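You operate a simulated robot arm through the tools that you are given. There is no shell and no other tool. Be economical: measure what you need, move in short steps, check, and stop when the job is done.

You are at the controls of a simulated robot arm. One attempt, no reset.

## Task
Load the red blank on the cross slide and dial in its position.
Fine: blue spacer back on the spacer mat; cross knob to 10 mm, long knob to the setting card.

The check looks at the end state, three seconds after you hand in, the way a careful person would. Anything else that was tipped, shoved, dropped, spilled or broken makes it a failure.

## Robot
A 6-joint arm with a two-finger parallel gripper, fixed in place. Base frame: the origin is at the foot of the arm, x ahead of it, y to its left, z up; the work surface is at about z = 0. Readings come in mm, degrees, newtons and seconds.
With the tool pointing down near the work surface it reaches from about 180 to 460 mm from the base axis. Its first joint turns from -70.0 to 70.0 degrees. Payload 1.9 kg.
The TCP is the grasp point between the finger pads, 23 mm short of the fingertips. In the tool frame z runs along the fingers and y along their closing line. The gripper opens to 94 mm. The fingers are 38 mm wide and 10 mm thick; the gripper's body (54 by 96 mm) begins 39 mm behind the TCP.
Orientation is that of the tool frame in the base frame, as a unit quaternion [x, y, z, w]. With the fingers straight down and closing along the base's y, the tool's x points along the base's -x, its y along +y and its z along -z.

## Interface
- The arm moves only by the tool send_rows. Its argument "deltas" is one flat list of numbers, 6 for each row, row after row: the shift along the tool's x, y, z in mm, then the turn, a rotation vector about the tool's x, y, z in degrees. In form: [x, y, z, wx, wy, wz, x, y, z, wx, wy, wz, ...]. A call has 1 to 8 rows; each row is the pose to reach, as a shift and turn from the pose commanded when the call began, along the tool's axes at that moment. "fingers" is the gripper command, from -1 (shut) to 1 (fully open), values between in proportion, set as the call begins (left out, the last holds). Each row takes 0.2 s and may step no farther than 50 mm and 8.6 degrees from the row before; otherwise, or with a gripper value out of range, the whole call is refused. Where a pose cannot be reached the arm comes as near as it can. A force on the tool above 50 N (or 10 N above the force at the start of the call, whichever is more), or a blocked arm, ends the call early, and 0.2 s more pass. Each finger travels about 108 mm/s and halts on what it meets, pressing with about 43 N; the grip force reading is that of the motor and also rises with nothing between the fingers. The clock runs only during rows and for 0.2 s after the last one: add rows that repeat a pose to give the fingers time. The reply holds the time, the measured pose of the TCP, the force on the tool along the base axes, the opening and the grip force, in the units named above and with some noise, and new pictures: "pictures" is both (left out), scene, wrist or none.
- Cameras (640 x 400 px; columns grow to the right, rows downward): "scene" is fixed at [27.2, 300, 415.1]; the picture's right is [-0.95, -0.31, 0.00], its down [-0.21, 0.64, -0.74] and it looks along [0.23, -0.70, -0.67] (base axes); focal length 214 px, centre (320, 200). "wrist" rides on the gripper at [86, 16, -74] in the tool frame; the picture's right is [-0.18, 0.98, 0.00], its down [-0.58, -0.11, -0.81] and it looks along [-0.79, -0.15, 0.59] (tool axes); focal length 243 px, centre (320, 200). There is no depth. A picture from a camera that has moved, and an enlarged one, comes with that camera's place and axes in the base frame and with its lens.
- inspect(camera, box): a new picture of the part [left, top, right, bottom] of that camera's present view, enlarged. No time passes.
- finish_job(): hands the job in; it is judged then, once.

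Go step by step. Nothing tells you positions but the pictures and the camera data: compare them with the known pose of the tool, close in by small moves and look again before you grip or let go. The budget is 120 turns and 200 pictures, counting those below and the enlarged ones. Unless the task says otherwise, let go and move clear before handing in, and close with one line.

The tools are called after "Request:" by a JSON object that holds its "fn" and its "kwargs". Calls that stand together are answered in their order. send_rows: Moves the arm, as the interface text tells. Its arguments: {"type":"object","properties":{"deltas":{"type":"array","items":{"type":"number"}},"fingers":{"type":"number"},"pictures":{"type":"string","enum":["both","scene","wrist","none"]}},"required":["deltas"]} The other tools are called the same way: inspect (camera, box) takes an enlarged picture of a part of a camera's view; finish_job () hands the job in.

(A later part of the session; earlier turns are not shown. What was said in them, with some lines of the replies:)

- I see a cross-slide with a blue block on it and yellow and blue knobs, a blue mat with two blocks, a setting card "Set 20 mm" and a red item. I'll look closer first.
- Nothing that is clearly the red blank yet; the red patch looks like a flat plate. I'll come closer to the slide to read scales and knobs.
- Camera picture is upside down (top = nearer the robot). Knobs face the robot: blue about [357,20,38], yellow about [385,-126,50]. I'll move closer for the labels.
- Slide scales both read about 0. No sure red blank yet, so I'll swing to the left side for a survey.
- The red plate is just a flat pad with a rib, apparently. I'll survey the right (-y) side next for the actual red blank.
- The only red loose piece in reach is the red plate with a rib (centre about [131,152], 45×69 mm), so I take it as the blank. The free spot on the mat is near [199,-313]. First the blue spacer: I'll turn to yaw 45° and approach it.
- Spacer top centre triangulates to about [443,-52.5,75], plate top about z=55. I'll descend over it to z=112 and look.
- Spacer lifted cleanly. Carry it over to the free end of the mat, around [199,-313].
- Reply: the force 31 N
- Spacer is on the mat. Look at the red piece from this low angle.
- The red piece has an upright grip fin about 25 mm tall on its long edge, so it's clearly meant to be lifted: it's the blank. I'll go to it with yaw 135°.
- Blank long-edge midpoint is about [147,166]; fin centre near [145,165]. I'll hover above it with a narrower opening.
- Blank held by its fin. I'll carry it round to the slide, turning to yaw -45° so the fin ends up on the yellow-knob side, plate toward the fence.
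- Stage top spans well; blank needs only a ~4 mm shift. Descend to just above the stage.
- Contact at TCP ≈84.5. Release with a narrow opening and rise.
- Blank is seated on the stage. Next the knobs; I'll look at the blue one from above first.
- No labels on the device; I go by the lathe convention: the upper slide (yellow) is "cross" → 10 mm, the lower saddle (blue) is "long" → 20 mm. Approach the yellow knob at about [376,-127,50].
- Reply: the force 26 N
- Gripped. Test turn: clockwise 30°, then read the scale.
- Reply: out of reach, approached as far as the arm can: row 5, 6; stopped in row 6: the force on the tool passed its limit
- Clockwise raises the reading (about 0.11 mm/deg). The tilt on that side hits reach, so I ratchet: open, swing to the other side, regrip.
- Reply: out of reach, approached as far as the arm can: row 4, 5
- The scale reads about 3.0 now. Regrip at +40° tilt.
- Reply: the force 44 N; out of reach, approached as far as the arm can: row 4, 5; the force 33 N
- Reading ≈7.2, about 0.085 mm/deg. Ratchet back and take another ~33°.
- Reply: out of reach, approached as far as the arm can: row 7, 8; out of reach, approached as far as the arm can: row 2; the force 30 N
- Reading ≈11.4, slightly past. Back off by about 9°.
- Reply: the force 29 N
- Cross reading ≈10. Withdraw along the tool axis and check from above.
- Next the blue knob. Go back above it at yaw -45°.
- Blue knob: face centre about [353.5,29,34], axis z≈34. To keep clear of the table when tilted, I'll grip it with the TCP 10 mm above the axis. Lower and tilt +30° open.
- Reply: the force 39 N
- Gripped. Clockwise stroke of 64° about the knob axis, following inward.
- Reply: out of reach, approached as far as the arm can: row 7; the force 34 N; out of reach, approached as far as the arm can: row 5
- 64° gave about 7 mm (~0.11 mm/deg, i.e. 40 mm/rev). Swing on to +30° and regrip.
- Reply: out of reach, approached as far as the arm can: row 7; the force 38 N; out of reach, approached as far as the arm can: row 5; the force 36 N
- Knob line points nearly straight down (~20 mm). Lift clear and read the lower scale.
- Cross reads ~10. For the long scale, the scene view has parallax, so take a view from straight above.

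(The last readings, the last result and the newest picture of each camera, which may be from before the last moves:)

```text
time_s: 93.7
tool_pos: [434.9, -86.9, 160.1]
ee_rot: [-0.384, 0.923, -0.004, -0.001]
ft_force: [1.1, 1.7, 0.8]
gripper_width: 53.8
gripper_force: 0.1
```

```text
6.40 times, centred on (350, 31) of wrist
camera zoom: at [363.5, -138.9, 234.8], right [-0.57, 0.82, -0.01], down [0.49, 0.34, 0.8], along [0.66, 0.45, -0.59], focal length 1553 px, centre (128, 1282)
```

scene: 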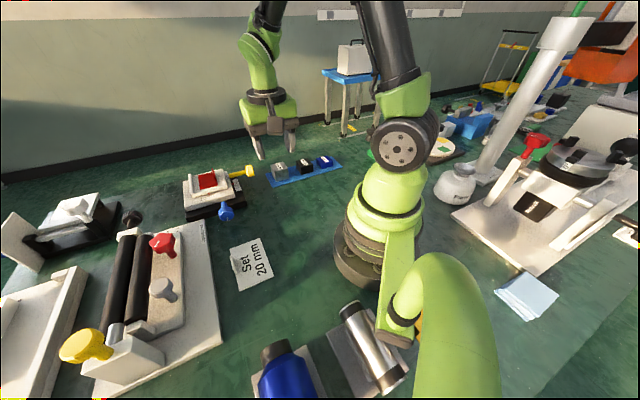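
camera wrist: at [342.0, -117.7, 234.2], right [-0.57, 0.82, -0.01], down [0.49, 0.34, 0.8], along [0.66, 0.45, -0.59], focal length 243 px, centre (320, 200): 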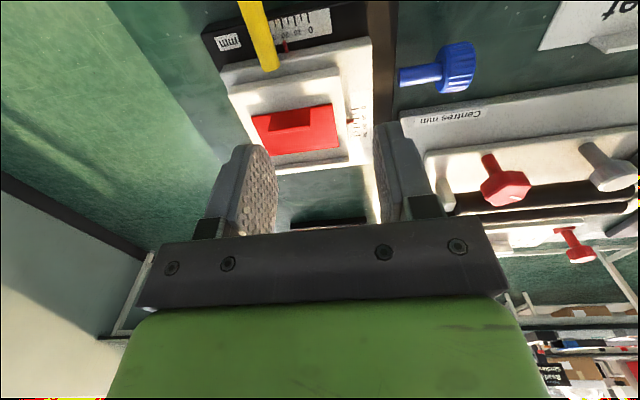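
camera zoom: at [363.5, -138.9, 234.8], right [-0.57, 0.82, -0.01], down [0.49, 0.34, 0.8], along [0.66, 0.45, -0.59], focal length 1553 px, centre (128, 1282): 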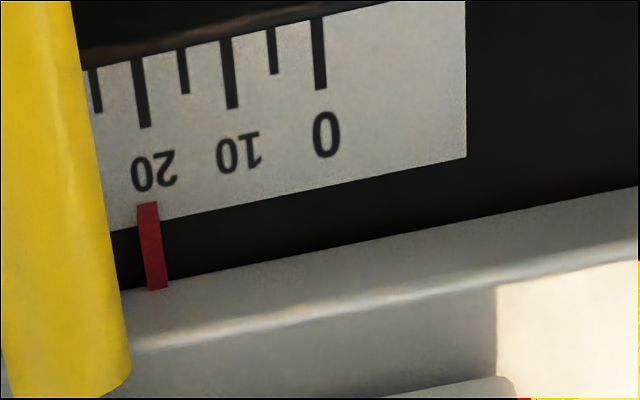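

Near parallax-free reading: about 20.8–20.9. I'll back the long knob off by about 0.8 mm (7.5°).

Request:
{"fn": "send_rows", "kwargs": {"deltas": [-3, 15, -4, 0, 0, 8.5, -6, 31, -8, 0, 0, 17, -9, 46, -12, 0, 0, 25.5, -12, 61, -16, 0, 0, 34, -14, 76, -20, 0, 0, 42.5, -17, 92, -20, 0, 0, 51, -20, 107, -20, 0, 0, 59.5, -23, 122, -20, 0, 0, 68], "pictures": "none"}}

Request:
{"fn": "send_rows", "kwargs": {"deltas": [0, 0, 0, 0, 0, 8, 0, 0, 0, 0, 0, 16, 0, 0, 20, 0, 0, 22, 0, 0, 60, 0, 0, 22, 0, 0, 90, 0, 0, 22, 0, 0, 90, 0, 0, 22], "pictures": "wrist"}}

Request:
{"fn": "inspect", "kwargs": {"camera": "wrist", "box": [240, 70, 400, 200]}}

```text
time_s: 95.5
tool_pos: [364.9, 15.1, 179.0]
ee_rot: [0.199, 0.98, -0.003, 0.002]
ft_force: [-0.9, -1.1, 0.4]
gripper_width: 53.9
gripper_force: 0.1
```

```text
time_s: 96.9
tool_pos: [366.5, 16.3, 87.8]
ee_rot: [0.382, 0.924, -0.003, 0.002]
ft_force: [0.0, 0.8, 0.2]
gripper_width: 53.9
gripper_force: 0.0
camera wrist: at [316.5, 86.2, 162.1], right [0.82, 0.57, 0.0], down [0.33, -0.48, 0.81], along [0.46, -0.67, -0.59], focal length 243 px, centre (320, 200)
```

wrist: 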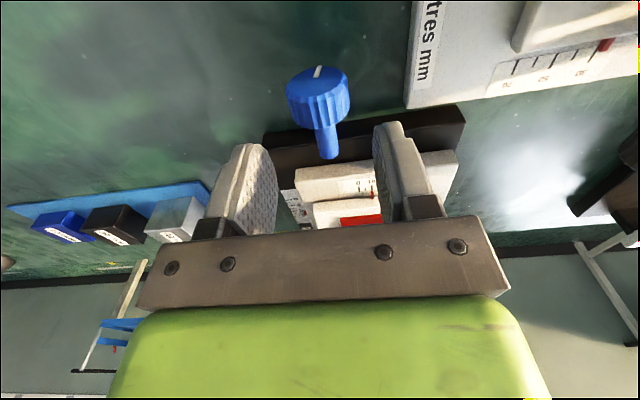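

```text
3.08 times, centred on (320, 135) of wrist
camera zoom: at [316.5, 86.2, 162.1], right [0.82, 0.57, 0.0], down [0.33, -0.48, 0.81], along [0.46, -0.67, -0.59], focal length 746 px, centre (320, 400)
```

zoom: 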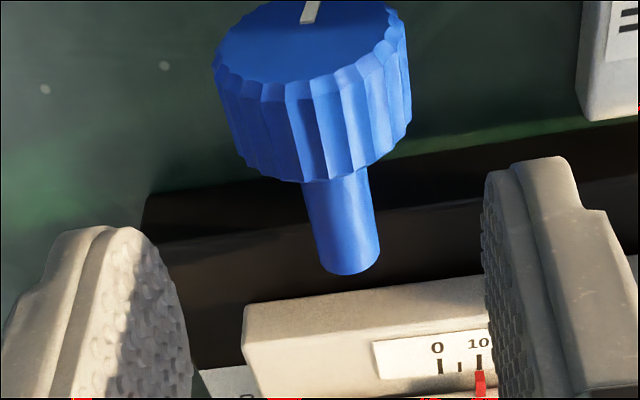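

Request:
{"fn": "send_rows", "kwargs": {"deltas": [0, 0, 25, 0, 0, 0, 0, 0, 45, 0, 0, 0, 0, 0, 45, 0, 0, 0], "pictures": "none"}}

Request:
{"fn": "send_rows", "kwargs": {"deltas": [0, 0, 0, 0, 0, 0, 0, 0, 0, 0, 0, 0, 0, 0, 0, 0, 0, 0], "fingers": -1, "pictures": "none"}}

Request:
{"fn": "inspect", "kwargs": {"camera": "wrist", "box": [240, 100, 400, 230]}}

```text
time_s: 97.7
tool_pos: [365.8, 12.6, 44.0]
ee_rot: [0.381, 0.924, -0.004, 0.001]
ft_force: [0.0, 0.5, -0.4]
gripper_width: 54.2
gripper_force: 0.1
```

```text
time_s: 98.5
tool_pos: [367.8, 14.8, 43.7]
ee_rot: [0.382, 0.924, -0.002, 0.003]
ft_force: [27.9, 29.8, -21.0]
gripper_width: 33.0
gripper_force: 44.9
```

```text
3.08 times, centred on (320, 165) of wrist
camera zoom: at [317.1, 86.3, 118.5], right [0.82, 0.57, 0.0], down [0.33, -0.48, 0.81], along [0.46, -0.67, -0.59], focal length 746 px, centre (320, 308)
```

zoom: 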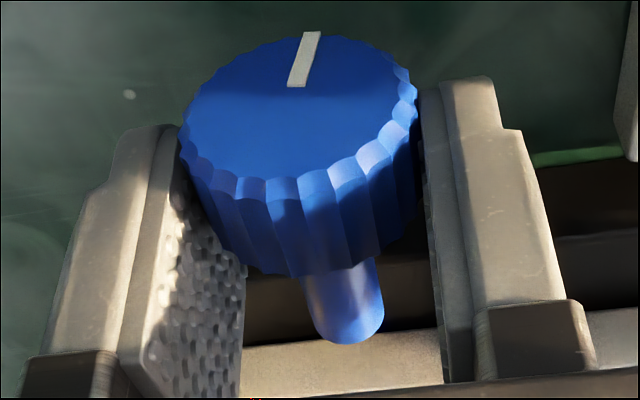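

Request:
{"fn": "send_rows", "kwargs": {"deltas": [0, 1.5, 0, 0, 0, 0, 0.5, 2.2, 0.1, 4, 0, 0, 1, 2.8, 0.1, 7.5, 0, 0, 1, 2.8, 0.1, 7.5, 0, 0], "pictures": "none"}}

Request:
{"fn": "send_rows", "kwargs": {"deltas": [0, 0, 0, 0, 0, 0, 0, 0, 0, 0, 0, 0, 0, 0, 0, 0, 0, 0], "fingers": 0.15, "pictures": "none"}}

Request:
{"fn": "inspect", "kwargs": {"camera": "wrist", "box": [240, 100, 400, 230]}}

Request:
{"fn": "inspect", "kwargs": {"camera": "scene", "box": [222, 170, 244, 192]}}

```text
time_s: 99.5
tool_pos: [368.5, 16.3, 42.4]
ee_rot: [0.381, 0.922, -0.063, -0.022]
ft_force: [28.5, 4.7, -9.0]
gripper_width: 33.3
gripper_force: 44.7
```

```text
time_s: 100.3
tool_pos: [366.9, 16.2, 43.7]
ee_rot: [0.381, 0.922, -0.064, -0.024]
ft_force: [0.1, -1.0, 0.1]
gripper_width: 54.2
gripper_force: 0.0
```

```text
3.08 times, centred on (320, 165) of wrist
camera zoom: at [324.0, 94.7, 115.5], right [0.82, 0.56, -0.13], down [0.41, -0.41, 0.82], along [0.4, -0.72, -0.56], focal length 746 px, centre (320, 308)
```

zoom: 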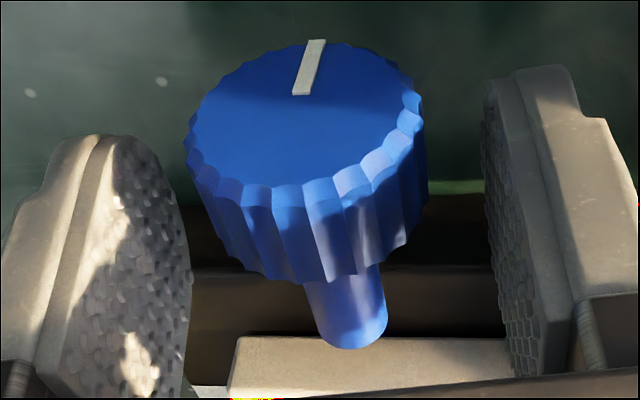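

```text
16.00 times, centred on (233, 181) of scene
camera zoom: at [27.2, 300.0, 415.1], right [-0.95, -0.31, 0.0], down [-0.21, 0.64, -0.74], along [0.23, -0.7, -0.67], focal length 3432 px, centre (1712, 504)
```

zoom: 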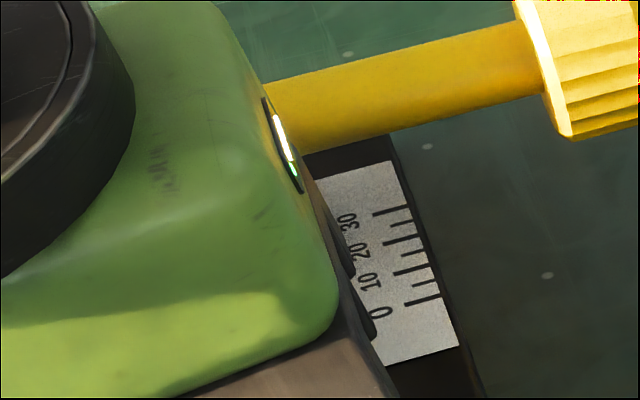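

Request:
{"fn": "send_rows", "kwargs": {"deltas": [0, 0, -40, 0, 0, 0, 0, 0, -85, -4, 0, 0, 0, 0, -125, -7.5, 0, 0, 20, -30, -135, -7.5, 0, 0, 40, -70, -135, -7.5, 0, 0, 40, -110, -135, -7.5, 0, 0, 40, -140, -135, -7.5, 0, 0], "pictures": "scene"}}

Request:
{"fn": "inspect", "kwargs": {"camera": "scene", "box": [222, 170, 244, 192]}}

Request:
{"fn": "inspect", "kwargs": {"camera": "scene", "box": [204, 188, 226, 200]}}

```text
time_s: 101.9
tool_pos: [252.4, -39.2, 196.1]
ee_rot: [0.382, 0.924, -0.003, 0.002]
ft_force: [-0.3, -0.8, -0.5]
gripper_width: 54.0
gripper_force: 0.1
```

scene: 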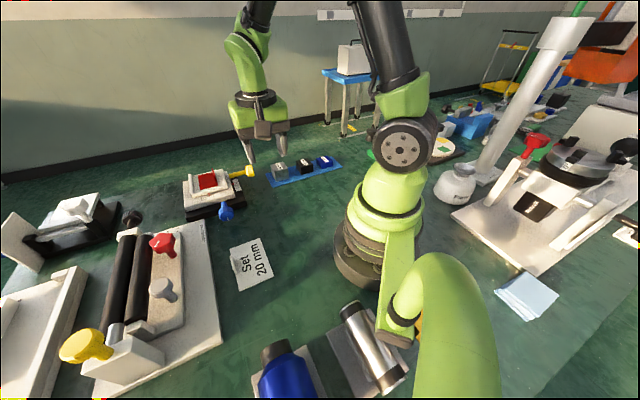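

```text
16.00 times, centred on (233, 181) of scene
camera zoom: at [27.2, 300.0, 415.1], right [-0.95, -0.31, 0.0], down [-0.21, 0.64, -0.74], along [0.23, -0.7, -0.67], focal length 3432 px, centre (1712, 504)
```

zoom: 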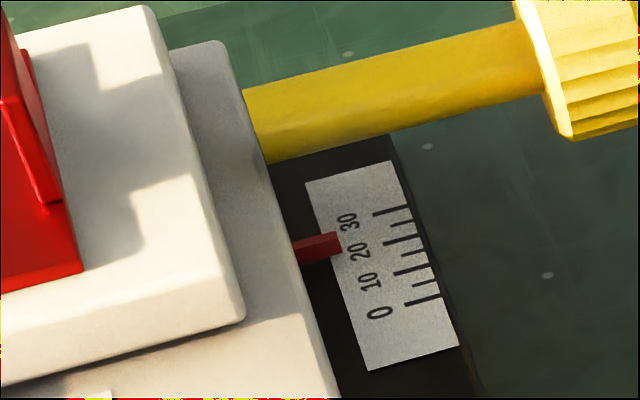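

```text
16.00 times, centred on (215, 194) of scene
camera zoom: at [27.2, 300.0, 415.1], right [-0.95, -0.31, 0.0], down [-0.21, 0.64, -0.74], along [0.23, -0.7, -0.67], focal length 3432 px, centre (2000, 296)
```

zoom: 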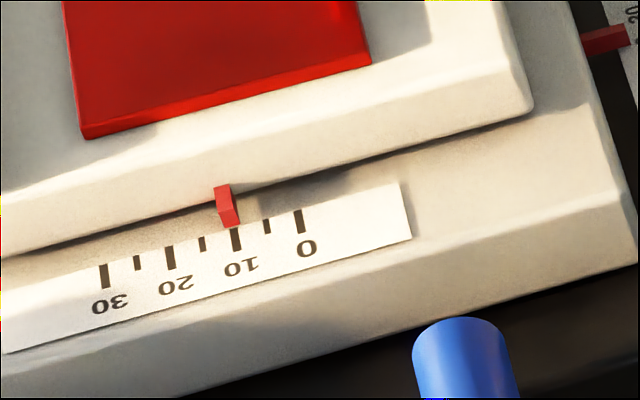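

Long now reads about 20 mm and cross about 10 mm. The blank is seated, the spacer is on its mat and the arm is clear, so I'm handing in.

Request:
{"fn": "finish_job", "kwargs": {}}

```text
The job is handed in.
```

The job is handed in: the red blank is on the cross slide, the blue spacer is back on its mat, cross reads about 10 mm and long about 20 mm. The knobs carry no labels, so I took yellow (upper slide) as cross and blue (lower slide) as long. If that is wrong, the two settings are swapped.
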